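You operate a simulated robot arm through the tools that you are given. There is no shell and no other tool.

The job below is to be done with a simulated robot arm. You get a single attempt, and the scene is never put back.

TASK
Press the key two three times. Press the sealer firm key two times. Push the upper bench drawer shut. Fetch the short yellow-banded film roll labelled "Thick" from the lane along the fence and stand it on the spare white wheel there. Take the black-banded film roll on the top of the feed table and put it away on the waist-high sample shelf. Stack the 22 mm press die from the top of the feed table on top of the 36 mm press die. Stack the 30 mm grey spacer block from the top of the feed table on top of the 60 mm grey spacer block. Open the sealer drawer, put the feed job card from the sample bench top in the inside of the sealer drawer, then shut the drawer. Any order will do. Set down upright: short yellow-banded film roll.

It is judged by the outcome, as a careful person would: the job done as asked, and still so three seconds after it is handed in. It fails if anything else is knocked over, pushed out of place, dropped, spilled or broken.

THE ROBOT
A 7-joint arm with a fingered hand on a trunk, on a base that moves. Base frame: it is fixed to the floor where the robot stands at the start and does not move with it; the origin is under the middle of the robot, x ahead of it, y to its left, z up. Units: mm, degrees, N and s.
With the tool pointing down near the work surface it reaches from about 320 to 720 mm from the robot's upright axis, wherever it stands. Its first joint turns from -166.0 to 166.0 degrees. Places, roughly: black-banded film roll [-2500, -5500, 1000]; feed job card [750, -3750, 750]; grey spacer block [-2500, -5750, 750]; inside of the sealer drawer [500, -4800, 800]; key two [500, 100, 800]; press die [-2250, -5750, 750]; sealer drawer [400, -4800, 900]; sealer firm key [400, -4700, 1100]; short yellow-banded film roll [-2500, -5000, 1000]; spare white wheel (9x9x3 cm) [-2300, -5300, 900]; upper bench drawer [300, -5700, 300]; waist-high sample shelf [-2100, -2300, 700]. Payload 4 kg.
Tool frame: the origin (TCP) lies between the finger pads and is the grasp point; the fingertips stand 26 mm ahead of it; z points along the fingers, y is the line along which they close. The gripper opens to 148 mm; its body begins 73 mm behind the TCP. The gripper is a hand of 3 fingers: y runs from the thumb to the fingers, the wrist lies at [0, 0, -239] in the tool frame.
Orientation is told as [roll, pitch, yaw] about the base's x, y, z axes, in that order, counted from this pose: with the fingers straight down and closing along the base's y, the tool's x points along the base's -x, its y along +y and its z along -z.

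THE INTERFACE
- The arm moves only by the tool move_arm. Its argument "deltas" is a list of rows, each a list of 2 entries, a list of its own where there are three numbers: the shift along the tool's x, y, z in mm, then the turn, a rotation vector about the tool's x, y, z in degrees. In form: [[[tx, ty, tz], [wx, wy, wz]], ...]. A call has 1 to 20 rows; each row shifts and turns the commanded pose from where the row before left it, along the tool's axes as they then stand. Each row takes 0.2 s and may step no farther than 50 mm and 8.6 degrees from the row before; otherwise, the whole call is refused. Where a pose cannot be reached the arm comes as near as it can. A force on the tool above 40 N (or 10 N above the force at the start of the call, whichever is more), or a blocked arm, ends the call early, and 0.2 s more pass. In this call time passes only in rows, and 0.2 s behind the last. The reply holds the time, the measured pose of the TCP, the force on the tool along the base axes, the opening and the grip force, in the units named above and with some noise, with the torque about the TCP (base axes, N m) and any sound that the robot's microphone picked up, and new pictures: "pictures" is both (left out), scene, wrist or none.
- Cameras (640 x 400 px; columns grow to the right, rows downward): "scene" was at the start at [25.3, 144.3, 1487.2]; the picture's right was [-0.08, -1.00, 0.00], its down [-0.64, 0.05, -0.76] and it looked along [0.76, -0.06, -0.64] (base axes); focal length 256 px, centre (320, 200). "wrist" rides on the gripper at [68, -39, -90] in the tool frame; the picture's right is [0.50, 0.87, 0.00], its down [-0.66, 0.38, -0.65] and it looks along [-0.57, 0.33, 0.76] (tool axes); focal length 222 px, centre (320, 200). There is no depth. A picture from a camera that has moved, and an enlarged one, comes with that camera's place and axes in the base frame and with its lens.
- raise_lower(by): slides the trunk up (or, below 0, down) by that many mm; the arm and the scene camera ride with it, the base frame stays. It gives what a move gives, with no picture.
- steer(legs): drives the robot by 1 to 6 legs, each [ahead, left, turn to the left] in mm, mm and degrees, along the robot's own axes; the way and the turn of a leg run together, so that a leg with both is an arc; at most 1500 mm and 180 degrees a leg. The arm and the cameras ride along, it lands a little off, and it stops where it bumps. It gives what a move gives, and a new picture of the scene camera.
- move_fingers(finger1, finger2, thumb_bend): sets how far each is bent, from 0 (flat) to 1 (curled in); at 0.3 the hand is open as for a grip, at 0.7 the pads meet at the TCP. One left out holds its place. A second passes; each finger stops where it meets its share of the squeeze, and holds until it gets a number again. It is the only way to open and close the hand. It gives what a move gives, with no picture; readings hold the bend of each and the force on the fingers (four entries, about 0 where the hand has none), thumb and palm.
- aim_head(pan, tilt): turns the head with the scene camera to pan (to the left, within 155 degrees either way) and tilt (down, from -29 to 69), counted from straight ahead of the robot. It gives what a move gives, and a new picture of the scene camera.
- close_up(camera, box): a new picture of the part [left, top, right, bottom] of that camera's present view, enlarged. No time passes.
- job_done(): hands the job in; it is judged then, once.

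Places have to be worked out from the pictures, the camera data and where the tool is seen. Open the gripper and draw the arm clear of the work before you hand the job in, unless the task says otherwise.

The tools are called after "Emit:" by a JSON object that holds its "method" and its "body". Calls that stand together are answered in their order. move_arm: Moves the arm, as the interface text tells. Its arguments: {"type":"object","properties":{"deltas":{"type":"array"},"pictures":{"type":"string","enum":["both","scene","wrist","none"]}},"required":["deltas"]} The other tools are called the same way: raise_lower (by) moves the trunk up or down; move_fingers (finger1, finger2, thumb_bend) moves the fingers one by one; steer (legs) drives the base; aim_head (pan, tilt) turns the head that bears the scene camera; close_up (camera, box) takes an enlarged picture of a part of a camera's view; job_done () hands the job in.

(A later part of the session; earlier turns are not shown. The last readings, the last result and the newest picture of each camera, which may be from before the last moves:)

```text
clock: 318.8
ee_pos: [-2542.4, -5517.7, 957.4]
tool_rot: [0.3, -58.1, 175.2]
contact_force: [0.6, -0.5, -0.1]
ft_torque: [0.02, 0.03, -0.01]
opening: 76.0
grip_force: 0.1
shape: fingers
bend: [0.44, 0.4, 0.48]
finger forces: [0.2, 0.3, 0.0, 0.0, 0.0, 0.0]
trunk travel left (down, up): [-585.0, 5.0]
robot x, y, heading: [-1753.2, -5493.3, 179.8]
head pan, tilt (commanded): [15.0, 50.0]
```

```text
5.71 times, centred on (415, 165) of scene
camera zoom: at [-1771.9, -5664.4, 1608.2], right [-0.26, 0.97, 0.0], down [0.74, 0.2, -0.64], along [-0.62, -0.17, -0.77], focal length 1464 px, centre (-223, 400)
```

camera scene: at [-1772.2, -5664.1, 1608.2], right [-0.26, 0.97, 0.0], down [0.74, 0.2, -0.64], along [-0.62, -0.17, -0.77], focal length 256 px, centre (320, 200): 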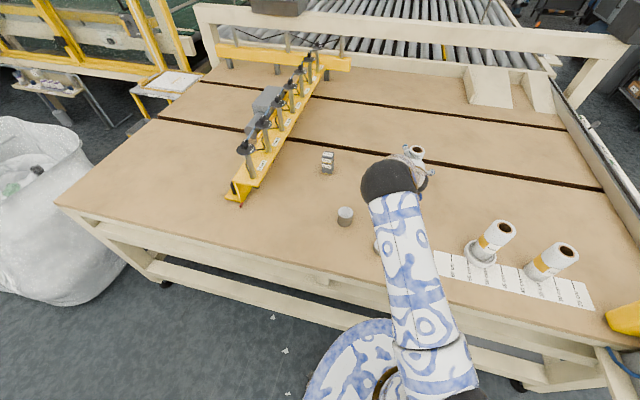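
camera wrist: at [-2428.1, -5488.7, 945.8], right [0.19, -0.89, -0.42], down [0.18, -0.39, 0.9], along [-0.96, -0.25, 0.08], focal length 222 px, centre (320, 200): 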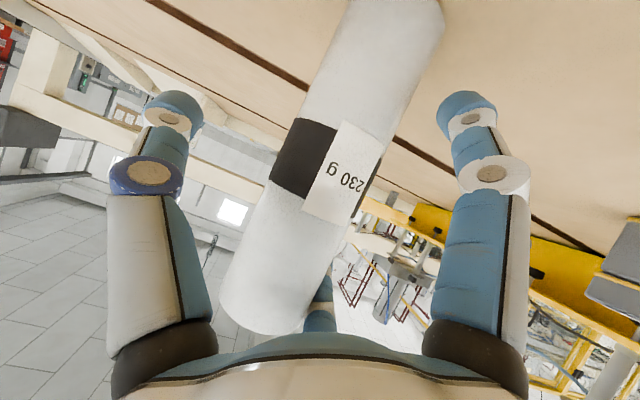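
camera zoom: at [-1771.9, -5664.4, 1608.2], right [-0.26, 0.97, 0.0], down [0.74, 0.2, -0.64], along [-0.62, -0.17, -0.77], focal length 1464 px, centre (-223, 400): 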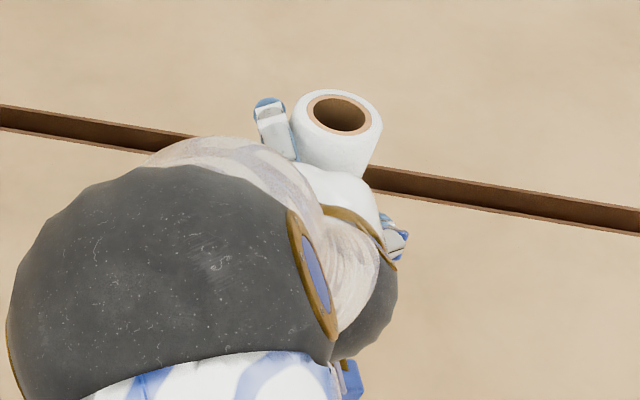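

Both fingers already touch on the left while the thumb is still clear, so the roll sits about 8 mm left of the hand's centre. I shift the hand 8 mm left and close.

Emit:
{"method": "move_arm", "body": {"deltas": [[[0, 8, 0], [0, 0, 0]]], "pictures": "none"}}

Emit:
{"method": "move_fingers", "body": {"finger1": 0.65, "finger2": 0.65, "thumb_bend": 0.65}}

Emit:
{"method": "close_up", "body": {"camera": "wrist", "box": [0, 0, 640, 400]}}

Emit:
{"method": "close_up", "body": {"camera": "scene", "box": [370, 130, 460, 200]}}

```text
clock: 319.2
ee_pos: [-2541.9, -5526.5, 955.3]
tool_rot: [0.4, -58.2, 175.2]
contact_force: [-0.1, 0.7, 0.8]
ft_torque: [-0.01, -0.02, 0.03]
opening: 76.0
grip_force: 0.1
shape: fingers
bend: [0.44, 0.4, 0.48]
finger forces: [0.0, 0.0, 0.0, 0.1, 0.0, 0.0]
trunk travel left (down, up): [-585.0, 5.0]
robot x, y, heading: [-1757.1, -5490.6, 179.8]
head pan, tilt (commanded): [15.0, 50.0]
```

```text
clock: 320.2
ee_pos: [-2541.8, -5525.6, 956.8]
tool_rot: [0.4, -58.2, 175.2]
contact_force: [-0.2, 0.1, 2.5]
ft_torque: [0.08, -0.01, -0.01]
opening: 56.3
grip_force: 16.0
shape: fingers
bend: [0.52, 0.58, 0.57]
finger forces: [8.3, 8.4, 0.1, 0.0, 15.4, 0.1]
trunk travel left (down, up): [-585.0, 5.0]
robot x, y, heading: [-1755.7, -5494.4, 179.8]
head pan, tilt (commanded): [15.0, 50.0]
```

```text
1.00 times, centred on (320, 200) of wrist (not enlarged: the box is as wide or as high as the picture)
camera zoom: at [-2428.2, -5496.4, 946.0], right [0.19, -0.89, -0.42], down [0.18, -0.39, 0.9], along [-0.96, -0.25, 0.08], focal length 222 px, centre (320, 200)
```

zoom: 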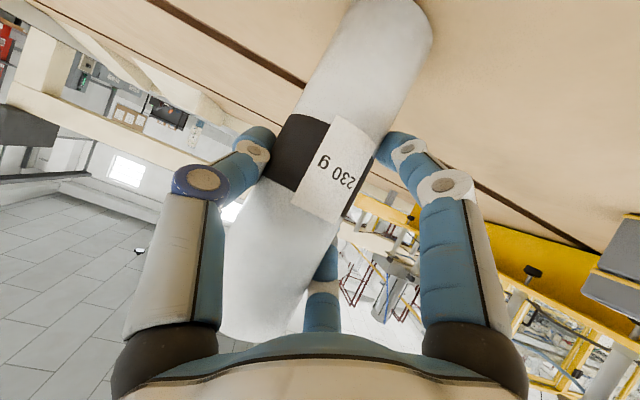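

```text
5.71 times, centred on (415, 165) of scene
camera zoom: at [-1771.5, -5664.3, 1608.3], right [-0.26, 0.97, 0.0], down [0.74, 0.2, -0.64], along [-0.62, -0.17, -0.77], focal length 1464 px, centre (-223, 400)
```

zoom: 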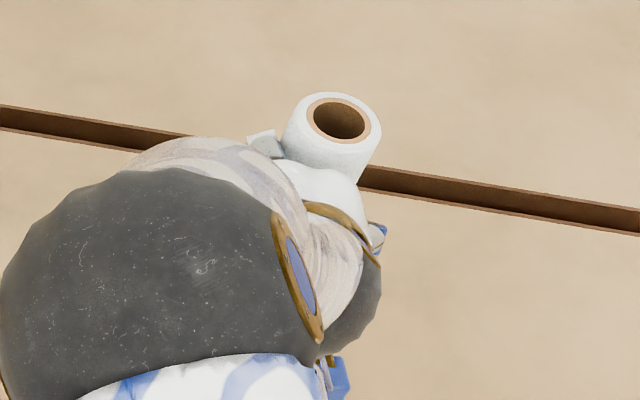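

The roll is gripped (8/8/15 N). I lift it straight up 30 mm and check that it stays upright.

Emit:
{"method": "move_arm", "body": {"deltas": [[[-8.5, 0, -5.3], [0, 0, 0]], [[-17, 0, -10.5], [0, 0, 0]], [[-25.5, 0, -15.8], [0, 0, 0]]]}}

Emit:
{"method": "close_up", "body": {"camera": "scene", "box": [350, 110, 460, 200]}}

```text
clock: 321.0
ee_pos: [-2542.0, -5526.4, 1016.4]
tool_rot: [0.4, -58.2, 175.3]
contact_force: [0.6, -0.4, -1.7]
ft_torque: [0.0, -0.06, -0.01]
opening: 56.0
grip_force: 16.0
shape: fingers
bend: [0.52, 0.58, 0.57]
finger forces: [8.0, 8.0, 0.0, 0.0, 15.4, 0.1]
trunk travel left (down, up): [-585.0, 5.0]
robot x, y, heading: [-1755.9, -5492.2, 179.9]
head pan, tilt (commanded): [15.0, 50.0]
camera scene: at [-1771.8, -5664.2, 1608.2], right [-0.26, 0.97, 0.0], down [0.74, 0.2, -0.64], along [-0.62, -0.17, -0.77], focal length 256 px, centre (320, 200)
camera wrist: at [-2428.5, -5496.8, 1005.9], right [0.19, -0.89, -0.42], down [0.18, -0.39, 0.9], along [-0.96, -0.25, 0.08], focal length 222 px, centre (320, 200)
```

scene: 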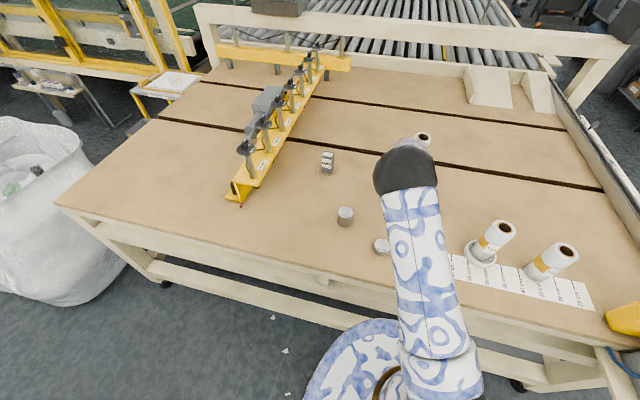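
wrist: 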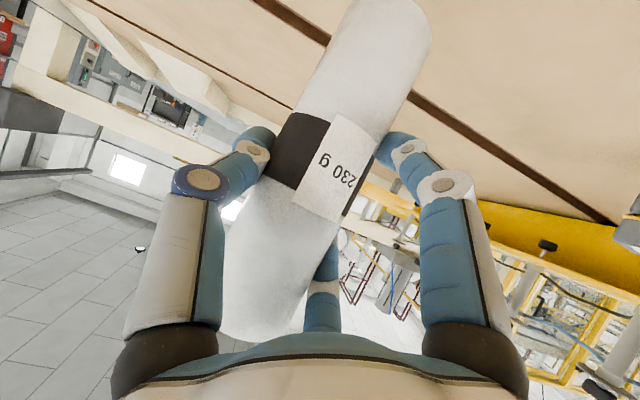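

```text
4.44 times, centred on (405, 155) of scene
camera zoom: at [-1771.8, -5664.2, 1608.2], right [-0.26, 0.97, 0.0], down [0.74, 0.2, -0.64], along [-0.62, -0.17, -0.77], focal length 1138 px, centre (-58, 400)
```

zoom: 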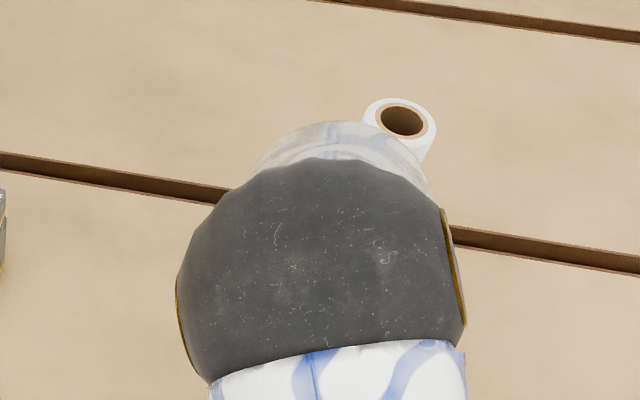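

The roll is secure. I raise it another 60 mm, draw in, then back out into the aisle and drive to the sample shelf in the other room.

Emit:
{"method": "move_arm", "body": {"deltas": [[[-25.5, 0, -15.8], [0, 0, 0]], [[-25.5, 0, -15.8], [0, 0, 0]], [[20, 0, -32], [0, 0, 0]], [[20, 0, -32], [0, 0, 0]]], "pictures": "none"}}

Emit:
{"method": "steer", "body": {"legs": [[-1250, 0, 0], [0, -1500, 0], [0, -1500, 0], [0, -1450, 0]]}}

```text
clock: 322.0
ee_pos: [-2468.1, -5532.1, 1076.8]
tool_rot: [0.2, -58.2, 175.2]
contact_force: [0.4, -0.7, -2.3]
ft_torque: [-0.01, -0.03, -0.03]
opening: 56.0
grip_force: 15.5
shape: fingers
bend: [0.52, 0.58, 0.57]
finger forces: [8.0, 8.0, 0.1, 0.1, 15.3, 0.0]
trunk travel left (down, up): [-585.0, 5.0]
robot x, y, heading: [-1755.7, -5490.8, 179.6]
head pan, tilt (commanded): [15.0, 50.0]
```

```text
clock: 349.1
ee_pos: [-1216.3, -1115.0, 1076.0]
tool_rot: [0.3, -58.1, 175.7]
contact_force: [0.0, 0.4, -2.2]
ft_torque: [-0.02, -0.01, -0.01]
opening: 55.8
grip_force: 15.8
shape: fingers
bend: [0.52, 0.58, 0.57]
finger forces: [8.1, 7.9, 0.1, 0.1, 15.3, 0.0]
trunk travel left (down, up): [-585.0, 5.0]
robot x, y, heading: [-509.8, -1071.3, -179.5]
head pan, tilt (commanded): [15.0, 50.0]
camera scene: at [-519.7, -1240.6, 1608.2], right [-0.27, 0.96, 0.0], down [0.74, 0.2, -0.64], along [-0.62, -0.17, -0.77], focal length 256 px, centre (320, 200)
```

scene: 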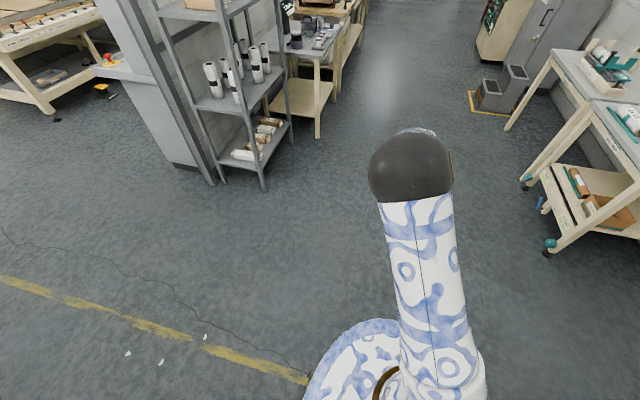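

I'm in the other room; the shelf rack is ahead-left. I aim the head at it for detail.

Emit:
{"method": "aim_head", "body": {"pan": 28, "tilt": 28}}

Emit:
{"method": "close_up", "body": {"camera": "scene", "box": [220, 60, 440, 300]}}

```text
clock: 349.9
ee_pos: [-1216.7, -1115.1, 1077.4]
tool_rot: [0.4, -58.2, 175.7]
contact_force: [1.0, 0.8, -2.6]
ft_torque: [-0.01, -0.05, -0.01]
opening: 55.9
grip_force: 15.5
shape: fingers
bend: [0.52, 0.58, 0.57]
finger forces: [8.0, 7.9, 0.1, 0.0, 15.3, 0.0]
trunk travel left (down, up): [-585.0, 5.0]
robot x, y, heading: [-506.8, -1068.0, -179.6]
head pan, tilt (commanded): [28.0, 28.0]
camera scene: at [-525.7, -1263.6, 1640.8], right [-0.48, 0.88, 0.0], down [0.41, 0.22, -0.88], along [-0.78, -0.42, -0.47], focal length 256 px, centre (320, 200)
```

scene: 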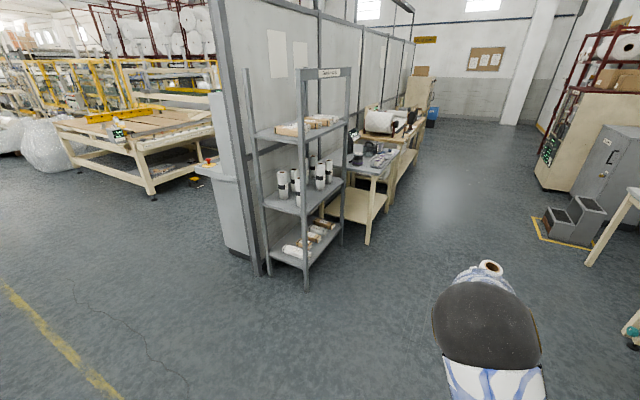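

```text
1.67 times, centred on (330, 180) of scene
camera zoom: at [-525.7, -1263.6, 1640.8], right [-0.48, 0.88, 0.0], down [0.41, 0.22, -0.88], along [-0.78, -0.42, -0.47], focal length 427 px, centre (303, 233)
```

zoom: 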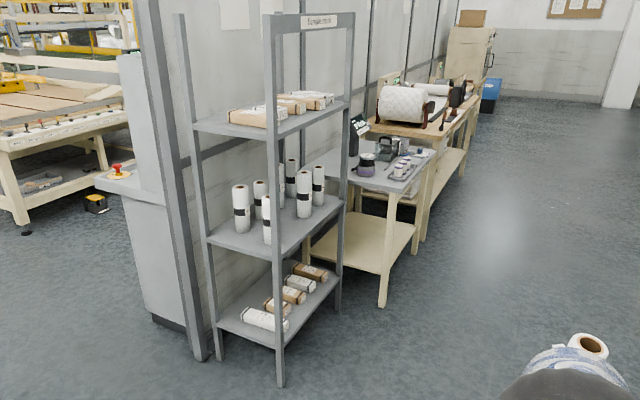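

The rack: front at y ≈ −2060, x −1790…−2443; the waist-high shelf is at z ≈ 745 with the next one at ≈ 1238, and there's a free gap in its front row around x ≈ −2005. I turn left to face it and strafe across.

Emit:
{"method": "steer", "body": {"legs": [[0, 0, 89.6], [0, -1480, 0]]}}

Emit:
{"method": "aim_head", "body": {"pan": 0, "tilt": 38}}

Emit:
{"method": "close_up", "body": {"camera": "wrist", "box": [0, 0, 640, 400]}}

```text
clock: 361.0
ee_pos: [-1958.7, -1758.0, 1077.5]
tool_rot: [0.3, -58.2, -95.6]
contact_force: [0.1, 0.1, -2.4]
ft_torque: [0.0, -0.02, 0.03]
opening: 55.7
grip_force: 15.6
shape: fingers
bend: [0.52, 0.58, 0.57]
finger forces: [8.0, 7.7, 0.0, 0.1, 15.2, 0.0]
trunk travel left (down, up): [-585.0, 5.0]
robot x, y, heading: [-1987.6, -1048.4, -90.9]
head pan, tilt (commanded): [28.0, 28.0]
camera scene: at [-1794.0, -1072.2, 1640.9], right [-0.89, -0.46, 0.0], down [-0.21, 0.42, -0.88], along [0.4, -0.79, -0.47], focal length 256 px, centre (320, 200)
```

scene: 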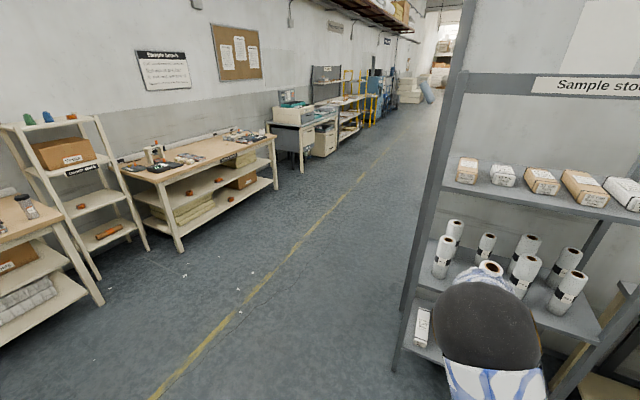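

```text
clock: 362.0
ee_pos: [-1957.6, -1757.6, 1077.3]
tool_rot: [0.3, -58.2, -95.6]
contact_force: [0.8, 0.3, -2.9]
ft_torque: [0.0, 0.0, -0.01]
opening: 55.8
grip_force: 15.3
shape: fingers
bend: [0.52, 0.58, 0.57]
finger forces: [7.9, 7.6, 0.0, 0.1, 15.3, 0.0]
trunk travel left (down, up): [-585.0, 5.0]
robot x, y, heading: [-1988.9, -1049.1, -90.8]
head pan, tilt (commanded): [0.0, 38.0]
camera scene: at [-1836.7, -1077.4, 1625.4], right [-1.0, 0.01, 0.0], down [0.01, 0.62, -0.79], along [-0.01, -0.79, -0.62], focal length 256 px, centre (320, 200)
```

scene: 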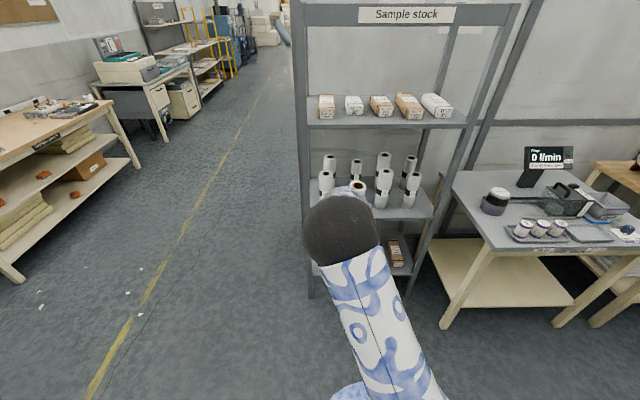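

```text
1.00 times, centred on (320, 200) of wrist (not enlarged: the box is as wide or as high as the picture)
camera zoom: at [-1988.2, -1642.9, 1065.7], right [0.89, 0.18, -0.42], down [0.39, 0.17, 0.9], along [0.24, -0.97, 0.08], focal length 222 px, centre (320, 200)
```

zoom: 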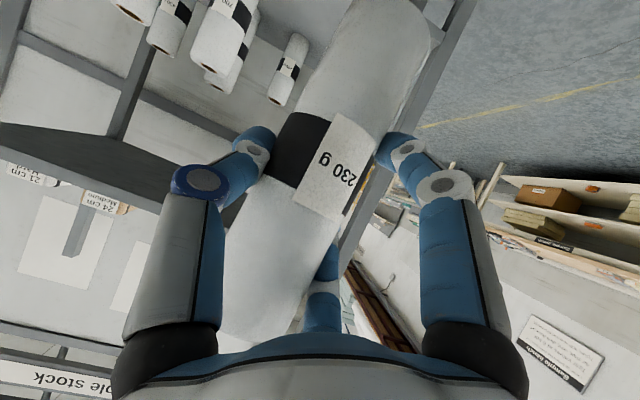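

I zoom on the waist-high shelf to map the standing rolls and the free spot.

Emit:
{"method": "close_up", "body": {"camera": "scene", "box": [295, 130, 455, 230]}}

Emit:
{"method": "close_up", "body": {"camera": "wrist", "box": [80, 0, 340, 160]}}

```text
4.00 times, centred on (375, 180) of scene
camera zoom: at [-1836.7, -1077.4, 1625.4], right [-1.0, 0.01, 0.0], down [0.01, 0.62, -0.79], along [-0.01, -0.79, -0.62], focal length 1024 px, centre (100, 280)
```

zoom: 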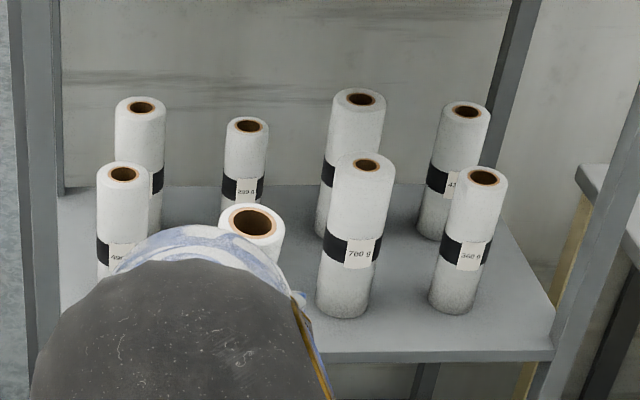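

```text
2.46 times, centred on (210, 80) of wrist
camera zoom: at [-1988.2, -1642.9, 1065.7], right [0.89, 0.18, -0.42], down [0.39, 0.17, 0.9], along [0.24, -0.97, 0.08], focal length 547 px, centre (591, 495)
```

zoom: 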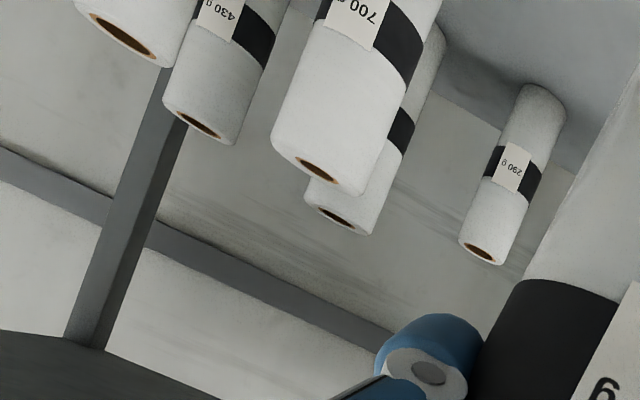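

The front row is 490 g – empty slot – 700 g – 560 g; the free slot is at x ≈ −2030, y ≈ −2140. I drive 190 mm nearer and 75 mm right, then lower the roll in front of the shelf.

Emit:
{"method": "steer", "body": {"legs": [[190, -75, 0.8]]}}

Emit:
{"method": "move_arm", "body": {"deltas": [[[33.5, 0, 20.8], [0, 0, 0]], [[33.5, 0, 20.8], [0, 0, 0]], [[33.5, 0, 20.8], [0, 0, 0]], [[33.5, 0, 20.8], [0, 0, 0]]]}}

Emit:
{"method": "close_up", "body": {"camera": "scene", "box": [280, 100, 460, 240]}}

```text
clock: 363.6
ee_pos: [-2026.2, -1948.5, 1077.1]
tool_rot: [0.4, -58.2, -94.9]
contact_force: [0.0, 0.0, -3.1]
ft_torque: [0.03, 0.01, -0.02]
opening: 55.8
grip_force: 15.4
shape: fingers
bend: [0.52, 0.58, 0.57]
finger forces: [8.0, 7.6, 0.0, 0.0, 15.3, 0.0]
trunk travel left (down, up): [-585.0, 5.0]
robot x, y, heading: [-2064.1, -1236.7, -90.1]
head pan, tilt (commanded): [0.0, 38.0]
camera scene: at [-1913.4, -1266.6, 1625.4], right [-1.0, 0.0, 0.0], down [0.0, 0.62, -0.79], along [0.0, -0.79, -0.62], focal length 256 px, centre (320, 200)
```

scene: 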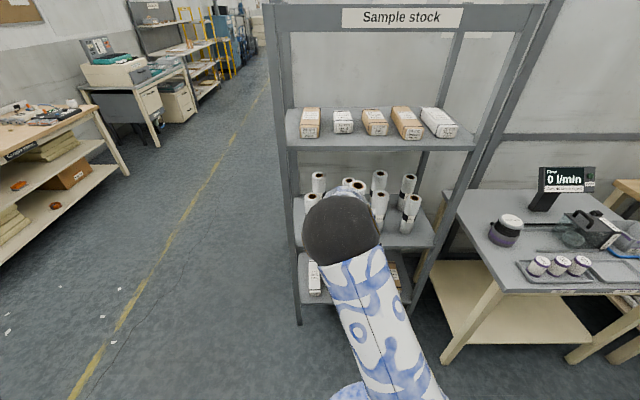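

```text
clock: 364.6
ee_pos: [-2025.9, -1949.1, 917.8]
tool_rot: [0.3, -58.2, -94.9]
contact_force: [-0.3, 1.1, -2.5]
ft_torque: [0.03, -0.02, 0.02]
opening: 55.8
grip_force: 15.5
shape: fingers
bend: [0.52, 0.59, 0.57]
finger forces: [8.0, 7.8, 0.1, 0.0, 15.1, 0.1]
trunk travel left (down, up): [-585.0, 5.0]
robot x, y, heading: [-2067.9, -1238.6, -90.2]
head pan, tilt (commanded): [0.0, 38.0]
camera scene: at [-1913.0, -1266.2, 1625.4], right [-1.0, 0.0, 0.0], down [0.0, 0.62, -0.79], along [0.0, -0.79, -0.62], focal length 256 px, centre (320, 200)
camera wrist: at [-2057.1, -1834.1, 907.0], right [0.89, 0.19, -0.42], down [0.39, 0.18, 0.9], along [0.25, -0.96, 0.08], focal length 222 px, centre (320, 200)
```

scene: 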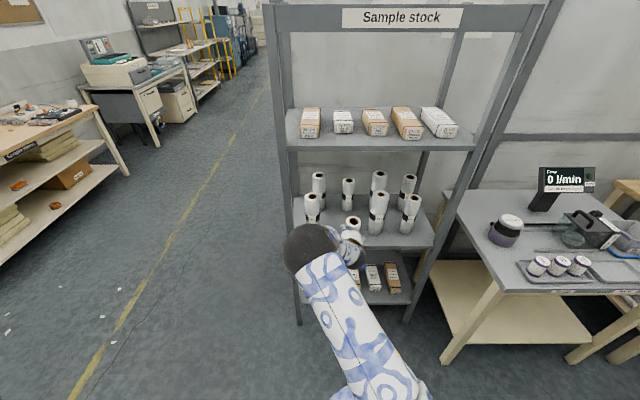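
wrist: 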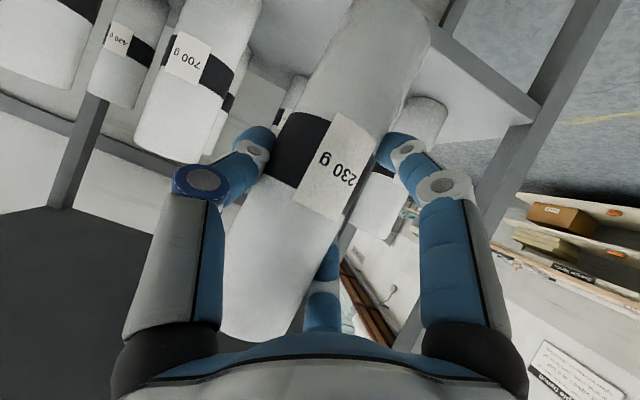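

```text
2.86 times, centred on (370, 170) of scene
camera zoom: at [-1913.0, -1266.2, 1625.4], right [-1.0, 0.0, 0.0], down [0.0, 0.62, -0.79], along [0.0, -0.79, -0.62], focal length 732 px, centre (177, 286)
```

zoom: 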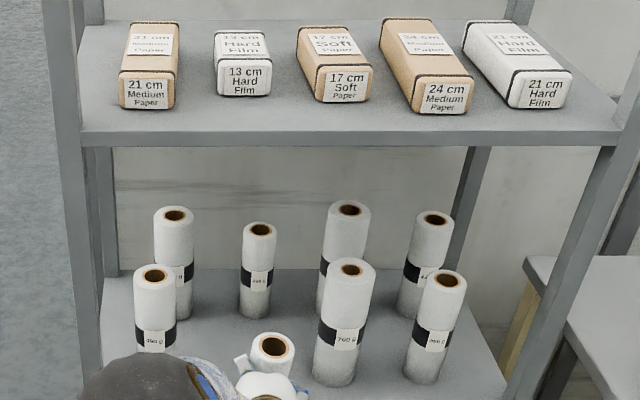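

The slot between 490 g and 700 g is clear and the shelf is at z ≈ 746. I lower so the roll's bottom is about 20 mm above shelf level, then check from the head.

Emit:
{"method": "move_arm", "body": {"deltas": [[[18.7, 0, 11.6], [0, 0, 0]], [[18.7, 0, 11.6], [0, 0, 0]]]}}

Emit:
{"method": "close_up", "body": {"camera": "scene", "box": [280, 160, 440, 290]}}

```text
clock: 365.2
ee_pos: [-2026.1, -1949.3, 873.7]
tool_rot: [0.3, -58.2, -94.9]
contact_force: [0.2, -0.4, -2.6]
ft_torque: [0.03, -0.01, 0.01]
opening: 55.9
grip_force: 14.8
shape: fingers
bend: [0.52, 0.59, 0.57]
finger forces: [8.0, 7.7, 0.1, 0.0, 15.1, 0.0]
trunk travel left (down, up): [-585.0, 5.0]
robot x, y, heading: [-2063.2, -1237.7, -90.1]
head pan, tilt (commanded): [0.0, 38.0]
camera scene: at [-1913.0, -1266.2, 1625.4], right [-1.0, 0.0, 0.0], down [0.0, 0.62, -0.79], along [0.0, -0.79, -0.62], focal length 256 px, centre (320, 200)
camera wrist: at [-2057.0, -1834.3, 863.0], right [0.89, 0.19, -0.42], down [0.39, 0.18, 0.9], along [0.25, -0.96, 0.08], focal length 222 px, centre (320, 200)
```

scene: 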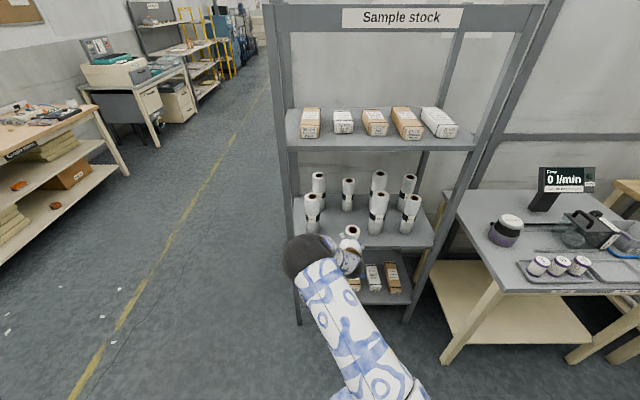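
wrist: 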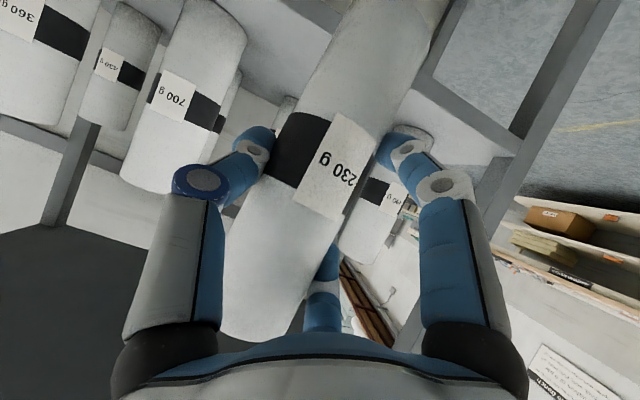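

```text
3.08 times, centred on (360, 225) of scene
camera zoom: at [-1913.0, -1266.2, 1625.4], right [-1.0, 0.0, 0.0], down [0.0, 0.62, -0.79], along [0.0, -0.79, -0.62], focal length 788 px, centre (197, 123)
```

zoom: 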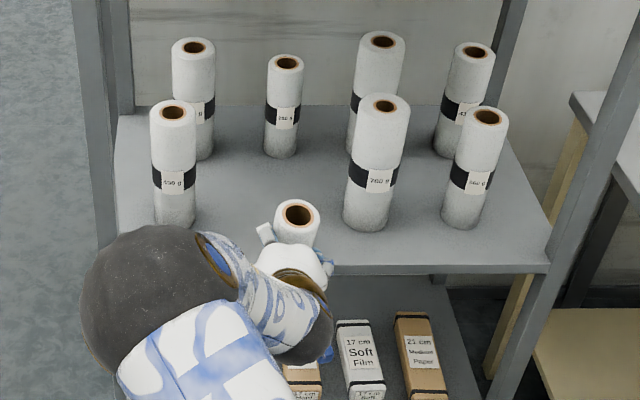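

Clear path into the slot. I roll 100 mm forward, moving the roll over the shelf edge.

Emit:
{"method": "steer", "body": {"legs": [[100, 0, 0]]}}

Emit:
{"method": "close_up", "body": {"camera": "scene", "box": [280, 160, 440, 290]}}

Emit:
{"method": "close_up", "body": {"camera": "wrist", "box": [0, 0, 640, 400]}}

```text
clock: 366.3
ee_pos: [-2026.7, -2049.2, 873.8]
tool_rot: [0.3, -58.2, -94.9]
contact_force: [-0.5, 0.2, -2.4]
ft_torque: [0.06, -0.01, 0.0]
opening: 55.8
grip_force: 15.2
shape: fingers
bend: [0.52, 0.59, 0.57]
finger forces: [7.9, 7.7, 0.1, 0.0, 15.2, 0.1]
trunk travel left (down, up): [-585.0, 5.0]
robot x, y, heading: [-2063.3, -1337.8, -90.3]
head pan, tilt (commanded): [0.0, 38.0]
camera scene: at [-1913.4, -1367.2, 1625.3], right [-1.0, 0.0, 0.0], down [0.0, 0.62, -0.79], along [0.0, -0.79, -0.62], focal length 256 px, centre (320, 200)
```

scene: 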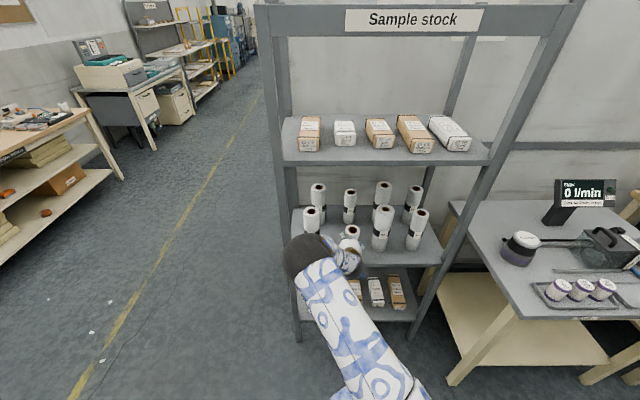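

```text
3.08 times, centred on (360, 225) of scene
camera zoom: at [-1913.4, -1367.2, 1625.3], right [-1.0, 0.0, 0.0], down [0.0, 0.62, -0.79], along [0.0, -0.79, -0.62], focal length 788 px, centre (197, 123)
```

zoom: 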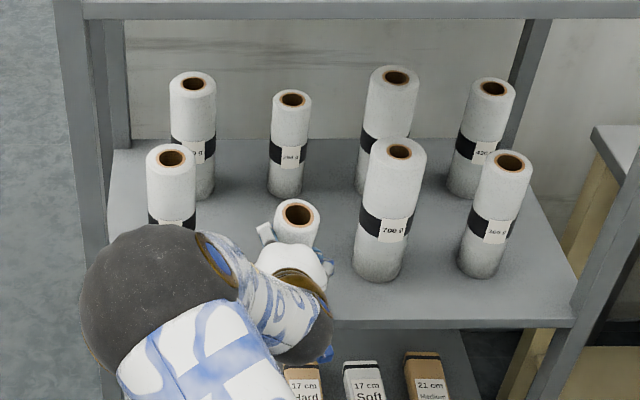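

```text
1.00 times, centred on (320, 200) of wrist (not enlarged: the box is as wide or as high as the picture)
camera zoom: at [-2057.5, -1934.9, 863.0], right [0.89, 0.19, -0.42], down [0.39, 0.18, 0.9], along [0.25, -0.96, 0.08], focal length 222 px, centre (320, 200)
```

zoom: 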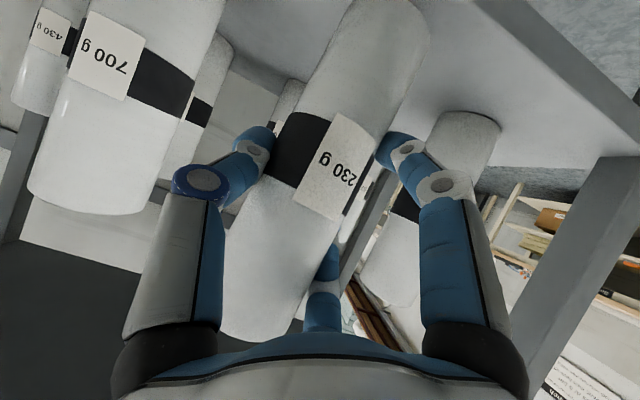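

The roll is over the shelf. I move 55 mm further in.

Emit:
{"method": "move_arm", "body": {"deltas": [[[-14.7, 2.4, 23.7], [0, 0, 0]], [[-14.7, 2.4, 23.7], [0, 0, 0]]]}}

Emit:
{"method": "close_up", "body": {"camera": "scene", "box": [280, 160, 440, 290]}}

```text
clock: 366.9
ee_pos: [-2026.2, -2106.2, 873.5]
tool_rot: [0.3, -58.2, -94.9]
contact_force: [0.2, 0.6, -2.1]
ft_torque: [0.02, -0.01, -0.01]
opening: 55.7
grip_force: 15.4
shape: fingers
bend: [0.52, 0.59, 0.57]
finger forces: [7.9, 7.5, 0.1, 0.0, 15.0, 0.0]
trunk travel left (down, up): [-585.0, 5.0]
robot x, y, heading: [-2067.7, -1342.2, -90.2]
head pan, tilt (commanded): [0.0, 38.0]
camera scene: at [-1913.5, -1366.7, 1625.4], right [-1.0, 0.0, 0.0], down [0.0, 0.62, -0.79], along [0.0, -0.79, -0.62], focal length 256 px, centre (320, 200)
camera wrist: at [-2056.7, -1990.9, 863.5], right [0.89, 0.19, -0.42], down [0.39, 0.18, 0.9], along [0.25, -0.96, 0.08], focal length 222 px, centre (320, 200)
```

scene: 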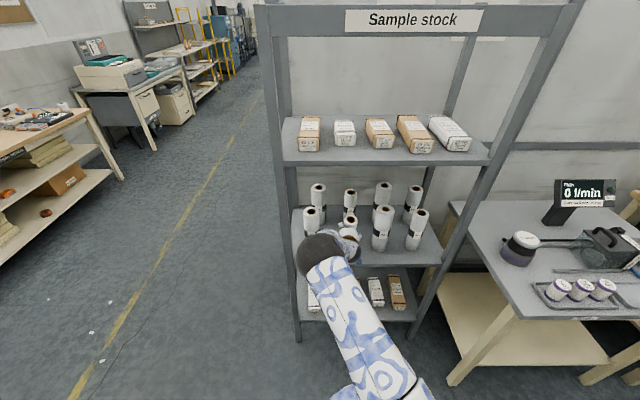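
wrist: 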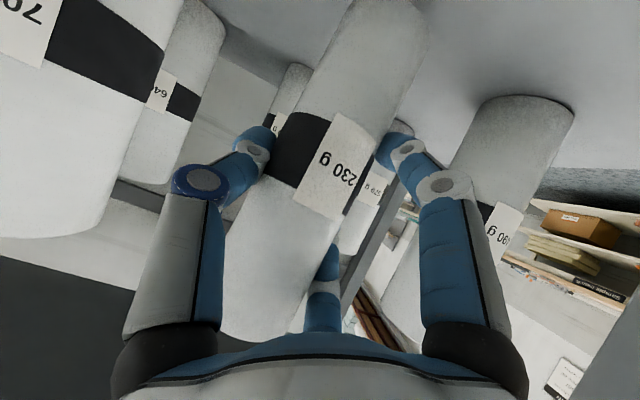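

```text
3.08 times, centred on (360, 225) of scene
camera zoom: at [-1913.5, -1366.7, 1625.4], right [-1.0, 0.0, 0.0], down [0.0, 0.62, -0.79], along [0.0, -0.79, -0.62], focal length 788 px, centre (197, 123)
```

zoom: 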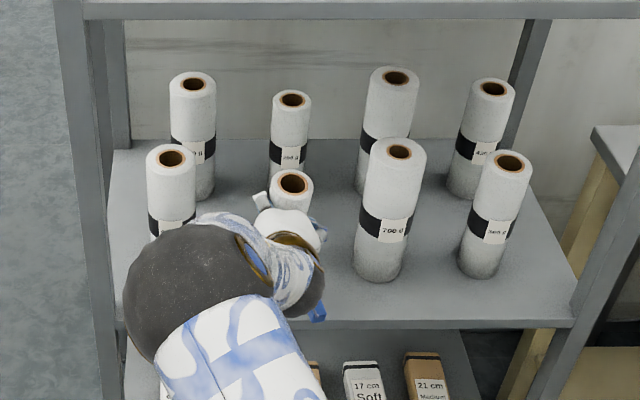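

In position between the neighbours. I lower in small steps until the roll touches the shelf.

Emit:
{"method": "move_arm", "body": {"deltas": [[[4.3, 0, 2.6], [0, 0, 0]], [[4.3, 0, 2.6], [0, 0, 0]], [[2.6, 0, 1.6], [0, 0, 0]]], "pictures": "none"}}

Emit:
{"method": "move_arm", "body": {"deltas": [[[2.1, 0, 1.3], [0, 0, 0]], [[2.1, 0, 1.3], [0, 0, 0]]], "pictures": "none"}}

```text
clock: 367.7
ee_pos: [-2026.4, -2105.4, 860.2]
tool_rot: [0.3, -58.1, -94.9]
contact_force: [-0.1, -0.3, -2.2]
ft_torque: [0.05, -0.05, -0.02]
opening: 55.8
grip_force: 15.4
shape: fingers
bend: [0.52, 0.59, 0.57]
finger forces: [8.0, 7.7, 0.0, 0.0, 15.1, 0.0]
trunk travel left (down, up): [-585.0, 5.0]
robot x, y, heading: [-2064.8, -1341.7, -90.3]
head pan, tilt (commanded): [0.0, 38.0]
```

```text
clock: 368.3
ee_pos: [-2025.8, -2105.0, 855.5]
tool_rot: [0.3, -58.2, -94.9]
contact_force: [0.3, -0.5, -2.1]
ft_torque: [-0.01, 0.01, -0.01]
opening: 55.6
grip_force: 15.5
shape: fingers
bend: [0.52, 0.59, 0.57]
finger forces: [8.0, 7.6, 0.0, 0.1, 15.1, 0.0]
trunk travel left (down, up): [-585.0, 5.0]
robot x, y, heading: [-2066.0, -1338.8, -90.3]
head pan, tilt (commanded): [0.0, 38.0]
```

No contact yet at z 855. I go on 2 mm at a time.

Emit:
{"method": "move_arm", "body": {"deltas": [[[1.7, 0, 1.05], [0, 0, 0]], [[1.7, 0, 1.05], [0, 0, 0]], [[1.7, 0, 1.05], [0, 0, 0]]], "pictures": "none"}}

Emit:
{"method": "close_up", "body": {"camera": "wrist", "box": [200, 0, 520, 200]}}

```text
clock: 369.1
ee_pos: [-2026.4, -2105.6, 848.9]
tool_rot: [0.4, -58.2, -95.0]
contact_force: [-0.6, 0.5, -2.0]
ft_torque: [0.05, -0.02, 0.01]
opening: 55.8
grip_force: 15.4
shape: fingers
bend: [0.52, 0.59, 0.57]
finger forces: [8.0, 7.6, 0.0, 0.0, 15.0, 0.1]
trunk travel left (down, up): [-585.0, 5.0]
robot x, y, heading: [-2064.8, -1339.6, -90.0]
head pan, tilt (commanded): [0.0, 38.0]
```

```text
2.00 times, centred on (360, 100) of wrist
camera zoom: at [-2057.3, -1990.5, 838.9], right [0.89, 0.19, -0.42], down [0.39, 0.18, 0.9], along [0.25, -0.96, 0.08], focal length 444 px, centre (240, 400)
```

zoom: 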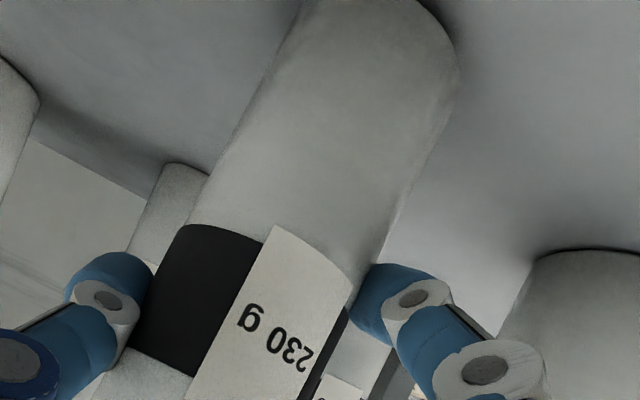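

Close now judging by the shadow; I continue in 1.5 mm steps.

Emit:
{"method": "move_arm", "body": {"deltas": [[[1.3, 0, 0.8], [0, 0, 0]], [[1.3, 0, 0.8], [0, 0, 0]], [[1.3, 0, 0.8], [0, 0, 0]]], "pictures": "none"}}

Emit:
{"method": "move_arm", "body": {"deltas": [[[1.3, 0, 0.8], [0, 0, 0]], [[1.3, 0, 0.8], [0, 0, 0]]], "pictures": "none"}}

```text
clock: 369.9
ee_pos: [-2026.1, -2106.1, 848.4]
tool_rot: [0.5, -58.4, -95.0]
contact_force: [-1.1, -1.6, 8.0]
ft_torque: [-0.07, 0.18, 0.01]
opening: 55.4
grip_force: 16.4
shape: fingers
bend: [0.52, 0.58, 0.57]
finger forces: [8.7, 8.2, 0.1, 0.1, 15.6, 0.0]
trunk travel left (down, up): [-585.0, 5.0]
robot x, y, heading: [-2066.4, -1336.5, -90.2]
head pan, tilt (commanded): [0.0, 38.0]
```

```text
clock: 370.5
ee_pos: [-2026.4, -2105.3, 844.0]
tool_rot: [0.3, -58.5, -95.1]
contact_force: [-1.4, -0.3, 14.8]
ft_torque: [-0.07, 0.27, 0.05]
opening: 54.4
grip_force: 16.7
shape: fingers
bend: [0.53, 0.58, 0.57]
finger forces: [9.6, 8.5, 0.1, 0.0, 16.0, 0.0]
trunk travel left (down, up): [-585.0, 5.0]
robot x, y, heading: [-2067.2, -1340.6, -90.3]
head pan, tilt (commanded): [0.0, 38.0]
```

Contact made (15 N). I ease up 2.5 mm and look before opening.

Emit:
{"method": "move_arm", "body": {"deltas": [[[-2.1, 0, -1.3], [0, 0, 0]]], "pictures": "none"}}

Emit:
{"method": "close_up", "body": {"camera": "wrist", "box": [0, 0, 640, 400]}}

Emit:
{"method": "close_up", "body": {"camera": "scene", "box": [280, 160, 440, 290]}}

```text
clock: 370.9
ee_pos: [-2026.5, -2105.0, 843.6]
tool_rot: [0.3, -58.2, -94.9]
contact_force: [-0.9, -0.5, 8.2]
ft_torque: [-0.04, 0.13, 0.01]
opening: 54.5
grip_force: 16.0
shape: fingers
bend: [0.53, 0.58, 0.57]
finger forces: [9.1, 7.5, 0.0, 0.0, 16.0, 0.1]
trunk travel left (down, up): [-585.0, 5.0]
robot x, y, heading: [-2067.1, -1338.2, -90.1]
head pan, tilt (commanded): [0.0, 38.0]
```

```text
1.00 times, centred on (320, 200) of wrist (not enlarged: the box is as wide or as high as the picture)
camera zoom: at [-2057.2, -1989.4, 834.0], right [0.89, 0.19, -0.42], down [0.39, 0.18, 0.9], along [0.25, -0.96, 0.08], focal length 222 px, centre (320, 200)
```

zoom: 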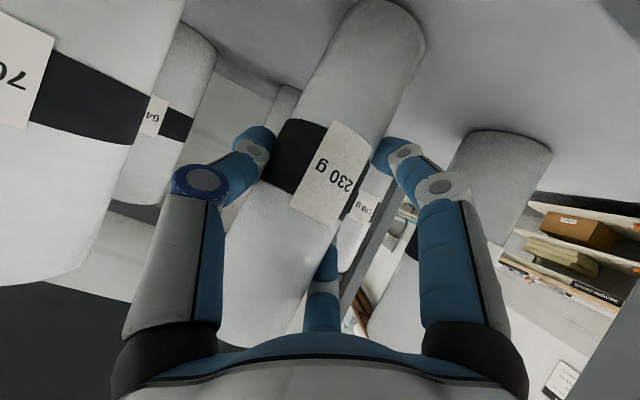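

```text
3.08 times, centred on (360, 225) of scene
camera zoom: at [-1913.5, -1365.0, 1625.3], right [-1.0, 0.0, 0.0], down [0.0, 0.62, -0.79], along [0.0, -0.79, -0.62], focal length 788 px, centre (197, 123)
```

zoom: 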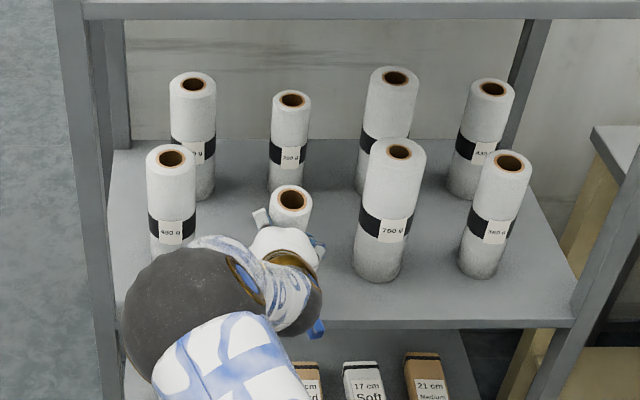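

Another 1.5 mm up to unload, then I open the digits slowly.

Emit:
{"method": "move_arm", "body": {"deltas": [[[-1.3, 0, -0.8], [0, 0, 0]]], "pictures": "none"}}

Emit:
{"method": "move_fingers", "body": {"finger1": 0.48, "finger2": 0.5, "thumb_bend": 0.5}}

Emit:
{"method": "close_up", "body": {"camera": "wrist", "box": [0, 0, 640, 400]}}

```text
clock: 371.3
ee_pos: [-2027.2, -2103.9, 845.2]
tool_rot: [0.3, -58.1, -95.0]
contact_force: [-0.4, 1.0, 0.7]
ft_torque: [0.06, 0.09, 0.0]
opening: 54.3
grip_force: 16.6
shape: fingers
bend: [0.53, 0.58, 0.57]
finger forces: [9.1, 7.7, 0.0, 0.0, 15.6, 0.1]
trunk travel left (down, up): [-585.0, 5.0]
robot x, y, heading: [-2063.4, -1341.5, -90.1]
head pan, tilt (commanded): [0.0, 38.0]
```

```text
clock: 372.3
ee_pos: [-2025.8, -2105.4, 846.8]
tool_rot: [0.2, -58.2, -94.9]
contact_force: [0.1, 0.5, -0.8]
ft_torque: [-0.01, 0.05, 0.0]
opening: 65.0
grip_force: 0.6
shape: fingers
bend: [0.48, 0.5, 0.5]
finger forces: [0.0, 0.3, 0.1, 0.0, 0.1, 0.0]
trunk travel left (down, up): [-585.0, 5.0]
robot x, y, heading: [-2063.0, -1341.0, -90.2]
head pan, tilt (commanded): [0.0, 38.0]
```

```text
1.00 times, centred on (320, 200) of wrist (not enlarged: the box is as wide or as high as the picture)
camera zoom: at [-2057.1, -1990.5, 835.8], right [0.89, 0.19, -0.42], down [0.39, 0.18, 0.9], along [0.25, -0.96, 0.08], focal length 222 px, centre (320, 200)
```

zoom: 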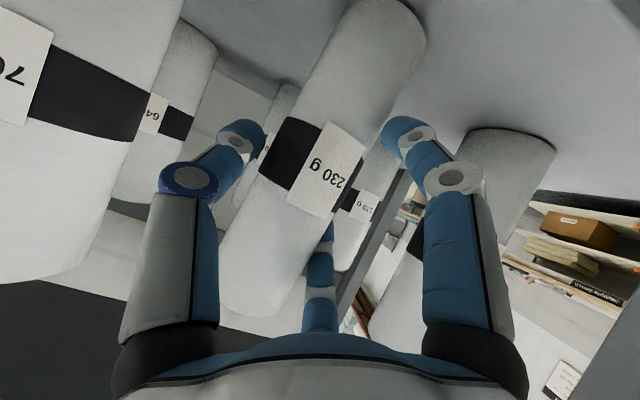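

The roll stands on its own. To leave without touching it I open the two left fingers wide, keep the thumb moderate (700 g roll is on that side), and shift the hand a little left before backing out.

Emit:
{"method": "move_fingers", "body": {"finger1": 0.3, "finger2": 0.3, "thumb_bend": 0.42}}

Emit:
{"method": "move_arm", "body": {"deltas": [[[0, 6, 0], [0, 0, 0]], [[0, 6, 0], [0, 0, 0]]]}}

Emit:
{"method": "close_up", "body": {"camera": "scene", "box": [280, 160, 440, 290]}}

```text
clock: 373.3
ee_pos: [-2026.0, -2106.6, 846.8]
tool_rot: [0.2, -58.2, -94.9]
contact_force: [-0.3, -0.4, 0.2]
ft_torque: [0.0, 0.0, 0.04]
opening: 108.0
grip_force: 0.0
shape: fingers
bend: [0.3, 0.3, 0.42]
finger forces: [0.1, 0.0, 0.0, 0.0, 0.1, 0.1]
trunk travel left (down, up): [-585.0, 5.0]
robot x, y, heading: [-2062.7, -1340.7, -90.1]
head pan, tilt (commanded): [0.0, 38.0]
```

```text
clock: 373.9
ee_pos: [-2014.5, -2105.4, 846.4]
tool_rot: [0.4, -58.2, -94.9]
contact_force: [0.1, -0.8, 0.2]
ft_torque: [-0.02, -0.02, 0.0]
opening: 107.9
grip_force: 0.1
shape: fingers
bend: [0.3, 0.3, 0.42]
finger forces: [0.0, 0.0, 0.1, 0.0, 0.1, 0.0]
trunk travel left (down, up): [-585.0, 5.0]
robot x, y, heading: [-2065.1, -1339.3, -90.3]
head pan, tilt (commanded): [0.0, 38.0]
camera scene: at [-1913.3, -1366.0, 1625.4], right [-1.0, 0.0, 0.0], down [0.0, 0.62, -0.79], along [0.0, -0.79, -0.62], focal length 256 px, centre (320, 200)
camera wrist: at [-2045.3, -1990.9, 836.0], right [0.89, 0.19, -0.42], down [0.39, 0.18, 0.9], along [0.25, -0.96, 0.08], focal length 222 px, centre (320, 200)
```

scene: 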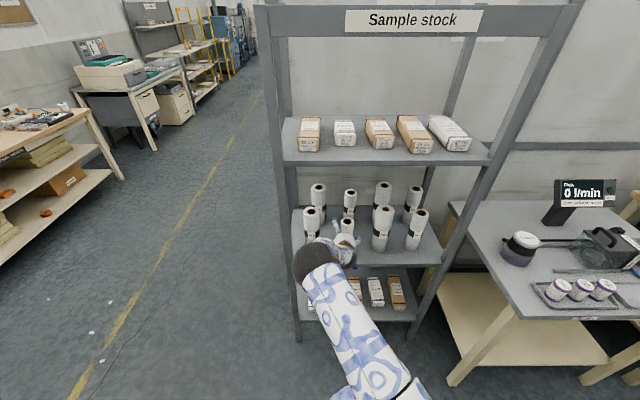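
wrist: 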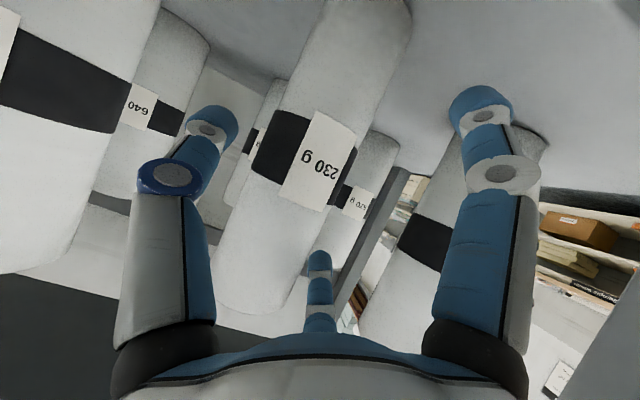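

```text
3.08 times, centred on (360, 225) of scene
camera zoom: at [-1913.3, -1366.0, 1625.4], right [-1.0, 0.0, 0.0], down [0.0, 0.62, -0.79], along [0.0, -0.79, -0.62], focal length 788 px, centre (197, 123)
```

zoom: 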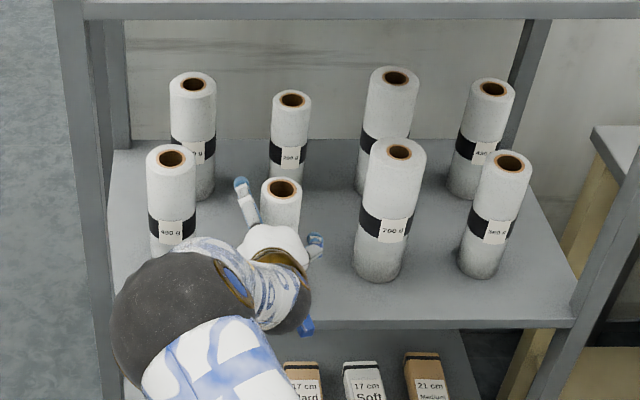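

The roll stands upright by itself, with clearance on both sides. I back the hand out horizontally in small steps, watching the finger forces.

Emit:
{"method": "move_arm", "body": {"deltas": [[[7.9, 0, -12.8], [0, 0, 0]], [[7.9, 0, -12.8], [0, 0, 0]]], "pictures": "wrist"}}

```text
clock: 374.5
ee_pos: [-2011.9, -2076.8, 846.1]
tool_rot: [0.3, -58.2, -95.0]
contact_force: [0.2, 0.4, 0.9]
ft_torque: [0.0, -0.03, 0.01]
opening: 108.1
grip_force: 0.1
shape: fingers
bend: [0.3, 0.3, 0.42]
finger forces: [0.0, 0.0, 0.1, 0.0, 0.0, 0.1]
trunk travel left (down, up): [-585.0, 5.0]
robot x, y, heading: [-2066.6, -1341.5, -90.2]
head pan, tilt (commanded): [0.0, 38.0]
camera wrist: at [-2043.0, -1960.8, 836.0], right [0.89, 0.19, -0.42], down [0.39, 0.18, 0.9], along [0.25, -0.96, 0.08], focal length 222 px, centre (320, 200)
```

wrist: 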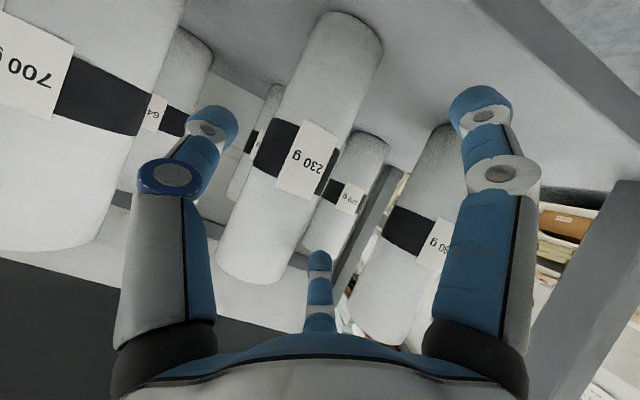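

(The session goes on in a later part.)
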